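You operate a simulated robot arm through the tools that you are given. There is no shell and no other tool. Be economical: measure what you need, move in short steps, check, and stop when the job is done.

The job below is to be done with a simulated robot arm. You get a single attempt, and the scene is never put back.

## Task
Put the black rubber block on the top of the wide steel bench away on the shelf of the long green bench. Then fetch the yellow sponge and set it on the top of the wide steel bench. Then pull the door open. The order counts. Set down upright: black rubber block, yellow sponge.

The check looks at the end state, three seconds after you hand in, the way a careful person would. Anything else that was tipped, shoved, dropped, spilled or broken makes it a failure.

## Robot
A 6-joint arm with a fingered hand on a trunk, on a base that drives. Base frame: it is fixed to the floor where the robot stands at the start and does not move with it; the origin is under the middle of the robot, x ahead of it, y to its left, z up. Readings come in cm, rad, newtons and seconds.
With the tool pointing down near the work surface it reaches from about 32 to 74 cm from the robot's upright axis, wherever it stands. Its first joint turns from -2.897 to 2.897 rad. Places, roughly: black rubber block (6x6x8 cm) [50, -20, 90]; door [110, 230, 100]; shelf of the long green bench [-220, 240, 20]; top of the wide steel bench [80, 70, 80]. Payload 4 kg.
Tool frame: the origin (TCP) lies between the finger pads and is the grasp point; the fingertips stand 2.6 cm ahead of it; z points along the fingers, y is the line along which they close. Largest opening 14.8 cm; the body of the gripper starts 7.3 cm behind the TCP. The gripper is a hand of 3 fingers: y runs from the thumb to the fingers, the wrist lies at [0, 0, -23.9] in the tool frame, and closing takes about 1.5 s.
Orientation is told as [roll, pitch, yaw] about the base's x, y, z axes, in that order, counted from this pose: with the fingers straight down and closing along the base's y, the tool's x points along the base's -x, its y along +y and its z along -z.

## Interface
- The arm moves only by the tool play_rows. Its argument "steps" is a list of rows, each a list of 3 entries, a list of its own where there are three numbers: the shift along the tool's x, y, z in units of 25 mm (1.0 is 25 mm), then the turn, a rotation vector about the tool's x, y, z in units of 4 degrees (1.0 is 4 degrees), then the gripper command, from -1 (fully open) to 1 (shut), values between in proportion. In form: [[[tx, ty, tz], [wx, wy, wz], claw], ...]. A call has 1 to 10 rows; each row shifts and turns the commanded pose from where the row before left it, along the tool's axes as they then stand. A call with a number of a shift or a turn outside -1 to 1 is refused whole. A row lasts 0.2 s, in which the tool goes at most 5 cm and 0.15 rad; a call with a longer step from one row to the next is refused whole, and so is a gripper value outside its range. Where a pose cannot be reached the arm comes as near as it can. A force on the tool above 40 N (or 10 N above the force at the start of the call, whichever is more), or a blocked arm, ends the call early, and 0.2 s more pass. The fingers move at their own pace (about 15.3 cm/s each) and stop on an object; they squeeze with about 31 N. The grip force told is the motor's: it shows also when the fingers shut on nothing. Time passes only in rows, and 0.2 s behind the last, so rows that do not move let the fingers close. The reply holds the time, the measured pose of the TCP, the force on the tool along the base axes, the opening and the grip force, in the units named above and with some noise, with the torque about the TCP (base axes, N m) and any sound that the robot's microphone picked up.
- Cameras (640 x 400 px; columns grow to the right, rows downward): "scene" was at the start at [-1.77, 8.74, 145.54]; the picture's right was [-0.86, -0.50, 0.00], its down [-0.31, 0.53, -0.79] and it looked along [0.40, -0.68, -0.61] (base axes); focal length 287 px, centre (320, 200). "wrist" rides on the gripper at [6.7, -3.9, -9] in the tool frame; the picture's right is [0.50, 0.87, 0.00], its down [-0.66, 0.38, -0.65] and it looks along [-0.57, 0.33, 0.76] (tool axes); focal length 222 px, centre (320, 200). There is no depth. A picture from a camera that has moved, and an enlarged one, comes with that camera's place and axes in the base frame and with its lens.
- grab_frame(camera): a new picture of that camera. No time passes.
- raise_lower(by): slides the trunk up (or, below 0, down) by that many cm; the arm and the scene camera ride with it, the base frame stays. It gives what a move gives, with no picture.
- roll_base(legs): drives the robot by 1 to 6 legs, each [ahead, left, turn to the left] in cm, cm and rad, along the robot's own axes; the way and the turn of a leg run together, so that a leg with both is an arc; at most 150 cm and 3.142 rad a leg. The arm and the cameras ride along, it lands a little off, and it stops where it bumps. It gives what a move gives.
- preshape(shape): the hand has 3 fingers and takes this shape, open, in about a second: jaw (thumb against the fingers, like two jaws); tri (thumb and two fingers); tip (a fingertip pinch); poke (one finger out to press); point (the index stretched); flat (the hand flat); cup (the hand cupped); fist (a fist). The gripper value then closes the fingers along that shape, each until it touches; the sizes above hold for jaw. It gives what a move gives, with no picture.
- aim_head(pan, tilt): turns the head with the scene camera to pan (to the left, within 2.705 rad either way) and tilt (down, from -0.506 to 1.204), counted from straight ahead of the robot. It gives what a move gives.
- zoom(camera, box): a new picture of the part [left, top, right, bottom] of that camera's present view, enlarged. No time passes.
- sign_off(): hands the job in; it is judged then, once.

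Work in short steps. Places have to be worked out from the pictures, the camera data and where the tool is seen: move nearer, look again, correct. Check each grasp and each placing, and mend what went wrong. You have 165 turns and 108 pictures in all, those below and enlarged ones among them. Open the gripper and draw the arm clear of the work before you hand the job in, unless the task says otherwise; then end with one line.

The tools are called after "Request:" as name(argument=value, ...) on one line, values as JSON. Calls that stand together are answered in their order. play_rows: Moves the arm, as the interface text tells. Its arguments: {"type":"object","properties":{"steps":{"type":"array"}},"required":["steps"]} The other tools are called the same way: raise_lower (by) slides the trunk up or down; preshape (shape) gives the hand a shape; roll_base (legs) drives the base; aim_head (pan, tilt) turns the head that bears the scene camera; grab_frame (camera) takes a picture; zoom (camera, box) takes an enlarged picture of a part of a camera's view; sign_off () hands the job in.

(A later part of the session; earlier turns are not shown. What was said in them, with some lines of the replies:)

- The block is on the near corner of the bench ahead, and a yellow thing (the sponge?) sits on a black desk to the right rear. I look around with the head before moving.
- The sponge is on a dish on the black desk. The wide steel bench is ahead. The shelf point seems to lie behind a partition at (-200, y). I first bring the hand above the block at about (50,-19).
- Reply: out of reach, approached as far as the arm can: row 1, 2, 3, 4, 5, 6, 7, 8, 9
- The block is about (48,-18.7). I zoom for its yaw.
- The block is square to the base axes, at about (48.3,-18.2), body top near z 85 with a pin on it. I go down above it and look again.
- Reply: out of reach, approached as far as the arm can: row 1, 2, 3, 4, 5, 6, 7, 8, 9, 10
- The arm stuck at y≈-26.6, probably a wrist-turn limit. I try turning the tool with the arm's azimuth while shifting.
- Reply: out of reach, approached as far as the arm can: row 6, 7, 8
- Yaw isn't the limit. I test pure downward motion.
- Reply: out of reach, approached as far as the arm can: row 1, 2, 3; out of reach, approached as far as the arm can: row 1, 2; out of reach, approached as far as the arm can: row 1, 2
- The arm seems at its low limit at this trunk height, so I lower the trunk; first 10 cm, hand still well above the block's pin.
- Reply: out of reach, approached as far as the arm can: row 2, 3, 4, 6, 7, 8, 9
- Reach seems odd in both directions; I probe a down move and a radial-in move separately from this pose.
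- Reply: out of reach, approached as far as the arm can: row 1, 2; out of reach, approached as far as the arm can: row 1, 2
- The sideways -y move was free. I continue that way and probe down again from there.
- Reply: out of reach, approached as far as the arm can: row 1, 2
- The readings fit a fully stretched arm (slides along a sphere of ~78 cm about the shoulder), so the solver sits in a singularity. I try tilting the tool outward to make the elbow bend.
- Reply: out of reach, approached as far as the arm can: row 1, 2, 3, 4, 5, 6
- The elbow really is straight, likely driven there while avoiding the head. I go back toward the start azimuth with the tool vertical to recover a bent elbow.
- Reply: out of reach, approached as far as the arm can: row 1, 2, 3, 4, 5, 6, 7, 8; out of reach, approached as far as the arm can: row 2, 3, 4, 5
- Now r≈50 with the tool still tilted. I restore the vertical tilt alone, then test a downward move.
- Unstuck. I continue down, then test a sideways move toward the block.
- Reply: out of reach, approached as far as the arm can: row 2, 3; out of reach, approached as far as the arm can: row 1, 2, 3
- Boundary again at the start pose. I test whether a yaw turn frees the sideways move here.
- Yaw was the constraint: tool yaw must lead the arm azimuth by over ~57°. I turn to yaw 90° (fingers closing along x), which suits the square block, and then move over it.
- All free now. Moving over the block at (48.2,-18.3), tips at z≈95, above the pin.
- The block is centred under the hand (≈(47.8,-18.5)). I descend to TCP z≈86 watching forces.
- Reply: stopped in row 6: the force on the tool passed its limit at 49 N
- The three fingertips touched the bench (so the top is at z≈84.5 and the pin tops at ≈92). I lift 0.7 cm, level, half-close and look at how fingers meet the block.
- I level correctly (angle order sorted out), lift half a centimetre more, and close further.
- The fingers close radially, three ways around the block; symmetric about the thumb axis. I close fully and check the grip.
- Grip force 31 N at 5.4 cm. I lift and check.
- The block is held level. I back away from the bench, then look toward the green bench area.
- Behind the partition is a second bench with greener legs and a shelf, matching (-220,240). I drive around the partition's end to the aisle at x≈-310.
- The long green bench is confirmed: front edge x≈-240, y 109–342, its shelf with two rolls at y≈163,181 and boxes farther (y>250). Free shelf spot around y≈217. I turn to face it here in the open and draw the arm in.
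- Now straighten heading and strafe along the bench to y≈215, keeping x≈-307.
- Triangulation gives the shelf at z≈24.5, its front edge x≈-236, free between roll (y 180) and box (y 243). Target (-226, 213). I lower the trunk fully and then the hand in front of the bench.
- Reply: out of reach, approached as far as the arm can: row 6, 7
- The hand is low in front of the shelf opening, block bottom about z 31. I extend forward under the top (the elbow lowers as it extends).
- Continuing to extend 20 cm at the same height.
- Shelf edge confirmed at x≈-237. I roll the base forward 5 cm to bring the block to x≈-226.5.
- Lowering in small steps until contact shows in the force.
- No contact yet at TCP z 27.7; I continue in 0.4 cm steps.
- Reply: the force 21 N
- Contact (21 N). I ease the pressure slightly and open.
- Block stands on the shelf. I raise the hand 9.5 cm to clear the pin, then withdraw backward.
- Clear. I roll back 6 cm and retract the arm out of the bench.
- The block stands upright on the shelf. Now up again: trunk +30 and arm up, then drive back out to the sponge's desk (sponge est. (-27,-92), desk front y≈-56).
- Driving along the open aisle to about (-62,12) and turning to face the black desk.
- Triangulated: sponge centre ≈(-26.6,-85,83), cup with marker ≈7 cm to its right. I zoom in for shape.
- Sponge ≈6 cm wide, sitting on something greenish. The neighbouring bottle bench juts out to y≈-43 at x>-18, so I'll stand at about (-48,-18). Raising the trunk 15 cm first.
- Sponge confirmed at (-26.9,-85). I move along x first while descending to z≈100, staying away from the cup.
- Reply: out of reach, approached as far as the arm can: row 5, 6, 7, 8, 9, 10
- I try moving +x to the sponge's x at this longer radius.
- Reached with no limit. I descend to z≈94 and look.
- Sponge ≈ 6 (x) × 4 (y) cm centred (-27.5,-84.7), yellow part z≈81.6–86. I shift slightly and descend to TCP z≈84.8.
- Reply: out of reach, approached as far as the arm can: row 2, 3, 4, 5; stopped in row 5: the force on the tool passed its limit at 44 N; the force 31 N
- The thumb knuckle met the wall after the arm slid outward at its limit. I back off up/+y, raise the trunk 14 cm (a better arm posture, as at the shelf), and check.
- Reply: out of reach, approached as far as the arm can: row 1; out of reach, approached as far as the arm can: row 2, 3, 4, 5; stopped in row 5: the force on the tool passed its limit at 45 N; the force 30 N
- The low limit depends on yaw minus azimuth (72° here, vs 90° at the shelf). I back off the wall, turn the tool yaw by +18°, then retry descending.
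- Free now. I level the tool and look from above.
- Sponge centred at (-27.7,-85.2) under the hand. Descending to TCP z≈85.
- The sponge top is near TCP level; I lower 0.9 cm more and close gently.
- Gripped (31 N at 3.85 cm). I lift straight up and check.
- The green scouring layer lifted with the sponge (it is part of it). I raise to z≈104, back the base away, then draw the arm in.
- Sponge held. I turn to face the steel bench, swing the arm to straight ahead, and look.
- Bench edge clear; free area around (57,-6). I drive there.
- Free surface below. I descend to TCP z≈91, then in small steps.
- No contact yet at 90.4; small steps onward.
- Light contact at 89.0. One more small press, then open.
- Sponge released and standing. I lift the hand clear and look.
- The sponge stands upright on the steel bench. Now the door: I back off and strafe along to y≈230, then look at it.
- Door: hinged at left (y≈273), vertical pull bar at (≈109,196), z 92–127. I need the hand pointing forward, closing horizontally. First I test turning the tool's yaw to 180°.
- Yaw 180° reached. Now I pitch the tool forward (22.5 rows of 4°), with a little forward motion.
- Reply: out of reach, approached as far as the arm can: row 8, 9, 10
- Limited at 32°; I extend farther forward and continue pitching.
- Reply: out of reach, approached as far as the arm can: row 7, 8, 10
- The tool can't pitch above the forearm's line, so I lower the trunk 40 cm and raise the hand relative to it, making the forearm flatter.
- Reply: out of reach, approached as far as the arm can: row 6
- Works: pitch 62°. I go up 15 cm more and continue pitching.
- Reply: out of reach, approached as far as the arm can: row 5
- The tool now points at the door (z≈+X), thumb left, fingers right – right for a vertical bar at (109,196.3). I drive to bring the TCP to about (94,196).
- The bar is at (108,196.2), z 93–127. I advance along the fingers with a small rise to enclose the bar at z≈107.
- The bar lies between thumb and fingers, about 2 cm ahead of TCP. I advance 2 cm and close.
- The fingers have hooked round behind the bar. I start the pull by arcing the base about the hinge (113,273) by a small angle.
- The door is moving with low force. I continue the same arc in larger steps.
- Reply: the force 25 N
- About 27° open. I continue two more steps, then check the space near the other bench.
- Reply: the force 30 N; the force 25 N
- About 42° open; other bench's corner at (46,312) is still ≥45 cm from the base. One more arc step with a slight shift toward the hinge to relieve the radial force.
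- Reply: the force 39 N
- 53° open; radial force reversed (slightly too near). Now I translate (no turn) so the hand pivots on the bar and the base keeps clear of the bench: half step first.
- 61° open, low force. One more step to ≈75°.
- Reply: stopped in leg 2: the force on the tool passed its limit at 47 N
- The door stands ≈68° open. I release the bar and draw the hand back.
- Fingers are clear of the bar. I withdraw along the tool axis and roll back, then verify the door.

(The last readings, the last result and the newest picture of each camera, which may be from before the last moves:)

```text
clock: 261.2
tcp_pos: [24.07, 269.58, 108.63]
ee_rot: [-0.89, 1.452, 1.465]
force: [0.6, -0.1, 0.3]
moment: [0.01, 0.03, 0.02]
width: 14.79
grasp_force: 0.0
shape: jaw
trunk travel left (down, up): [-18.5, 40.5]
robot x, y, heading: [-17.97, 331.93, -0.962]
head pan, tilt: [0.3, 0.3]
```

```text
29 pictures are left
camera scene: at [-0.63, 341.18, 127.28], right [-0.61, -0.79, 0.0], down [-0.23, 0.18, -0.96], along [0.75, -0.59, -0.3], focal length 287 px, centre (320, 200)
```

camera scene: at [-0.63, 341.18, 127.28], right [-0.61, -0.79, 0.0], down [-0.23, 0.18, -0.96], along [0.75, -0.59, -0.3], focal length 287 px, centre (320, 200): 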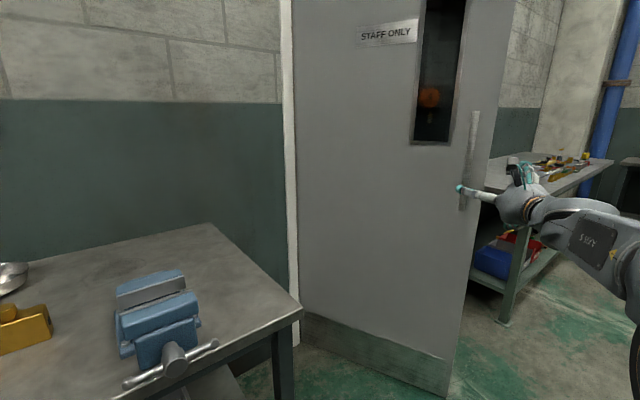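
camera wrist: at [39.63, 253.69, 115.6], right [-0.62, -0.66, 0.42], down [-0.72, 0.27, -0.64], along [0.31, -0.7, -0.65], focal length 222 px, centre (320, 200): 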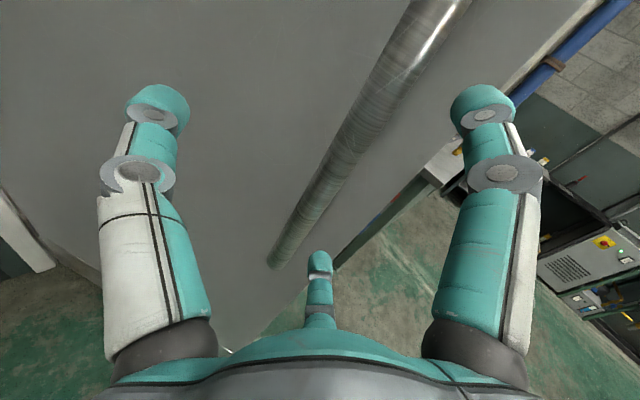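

The door stays open with the handle at about (43,245). I quickly check the sponge from here.

Request:
zoom(camera="scene", box=[480, 130, 640, 230])

```text
4.00 times, centred on (560, 180) of scene
camera zoom: at [-0.63, 341.18, 127.28], right [-0.61, -0.79, 0.0], down [-0.23, 0.18, -0.96], along [0.75, -0.59, -0.3], focal length 1149 px, centre (-640, 280)
```

zoom: 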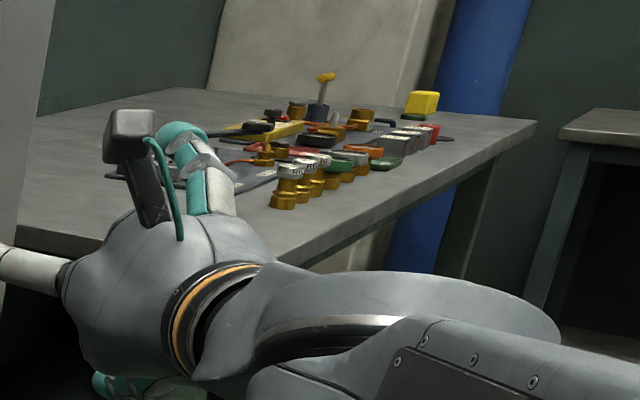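

The sponge stands on the steel bench, the block is on the green bench's shelf, the door is open, and the gripper is open and clear. Handing in.

Request:
sign_off()

```text
The job is handed in.
```

The job is handed in: the block is on the shelf of the long green bench, the sponge is on the top of the wide steel bench (both set down upright), and the door is open about 68°.
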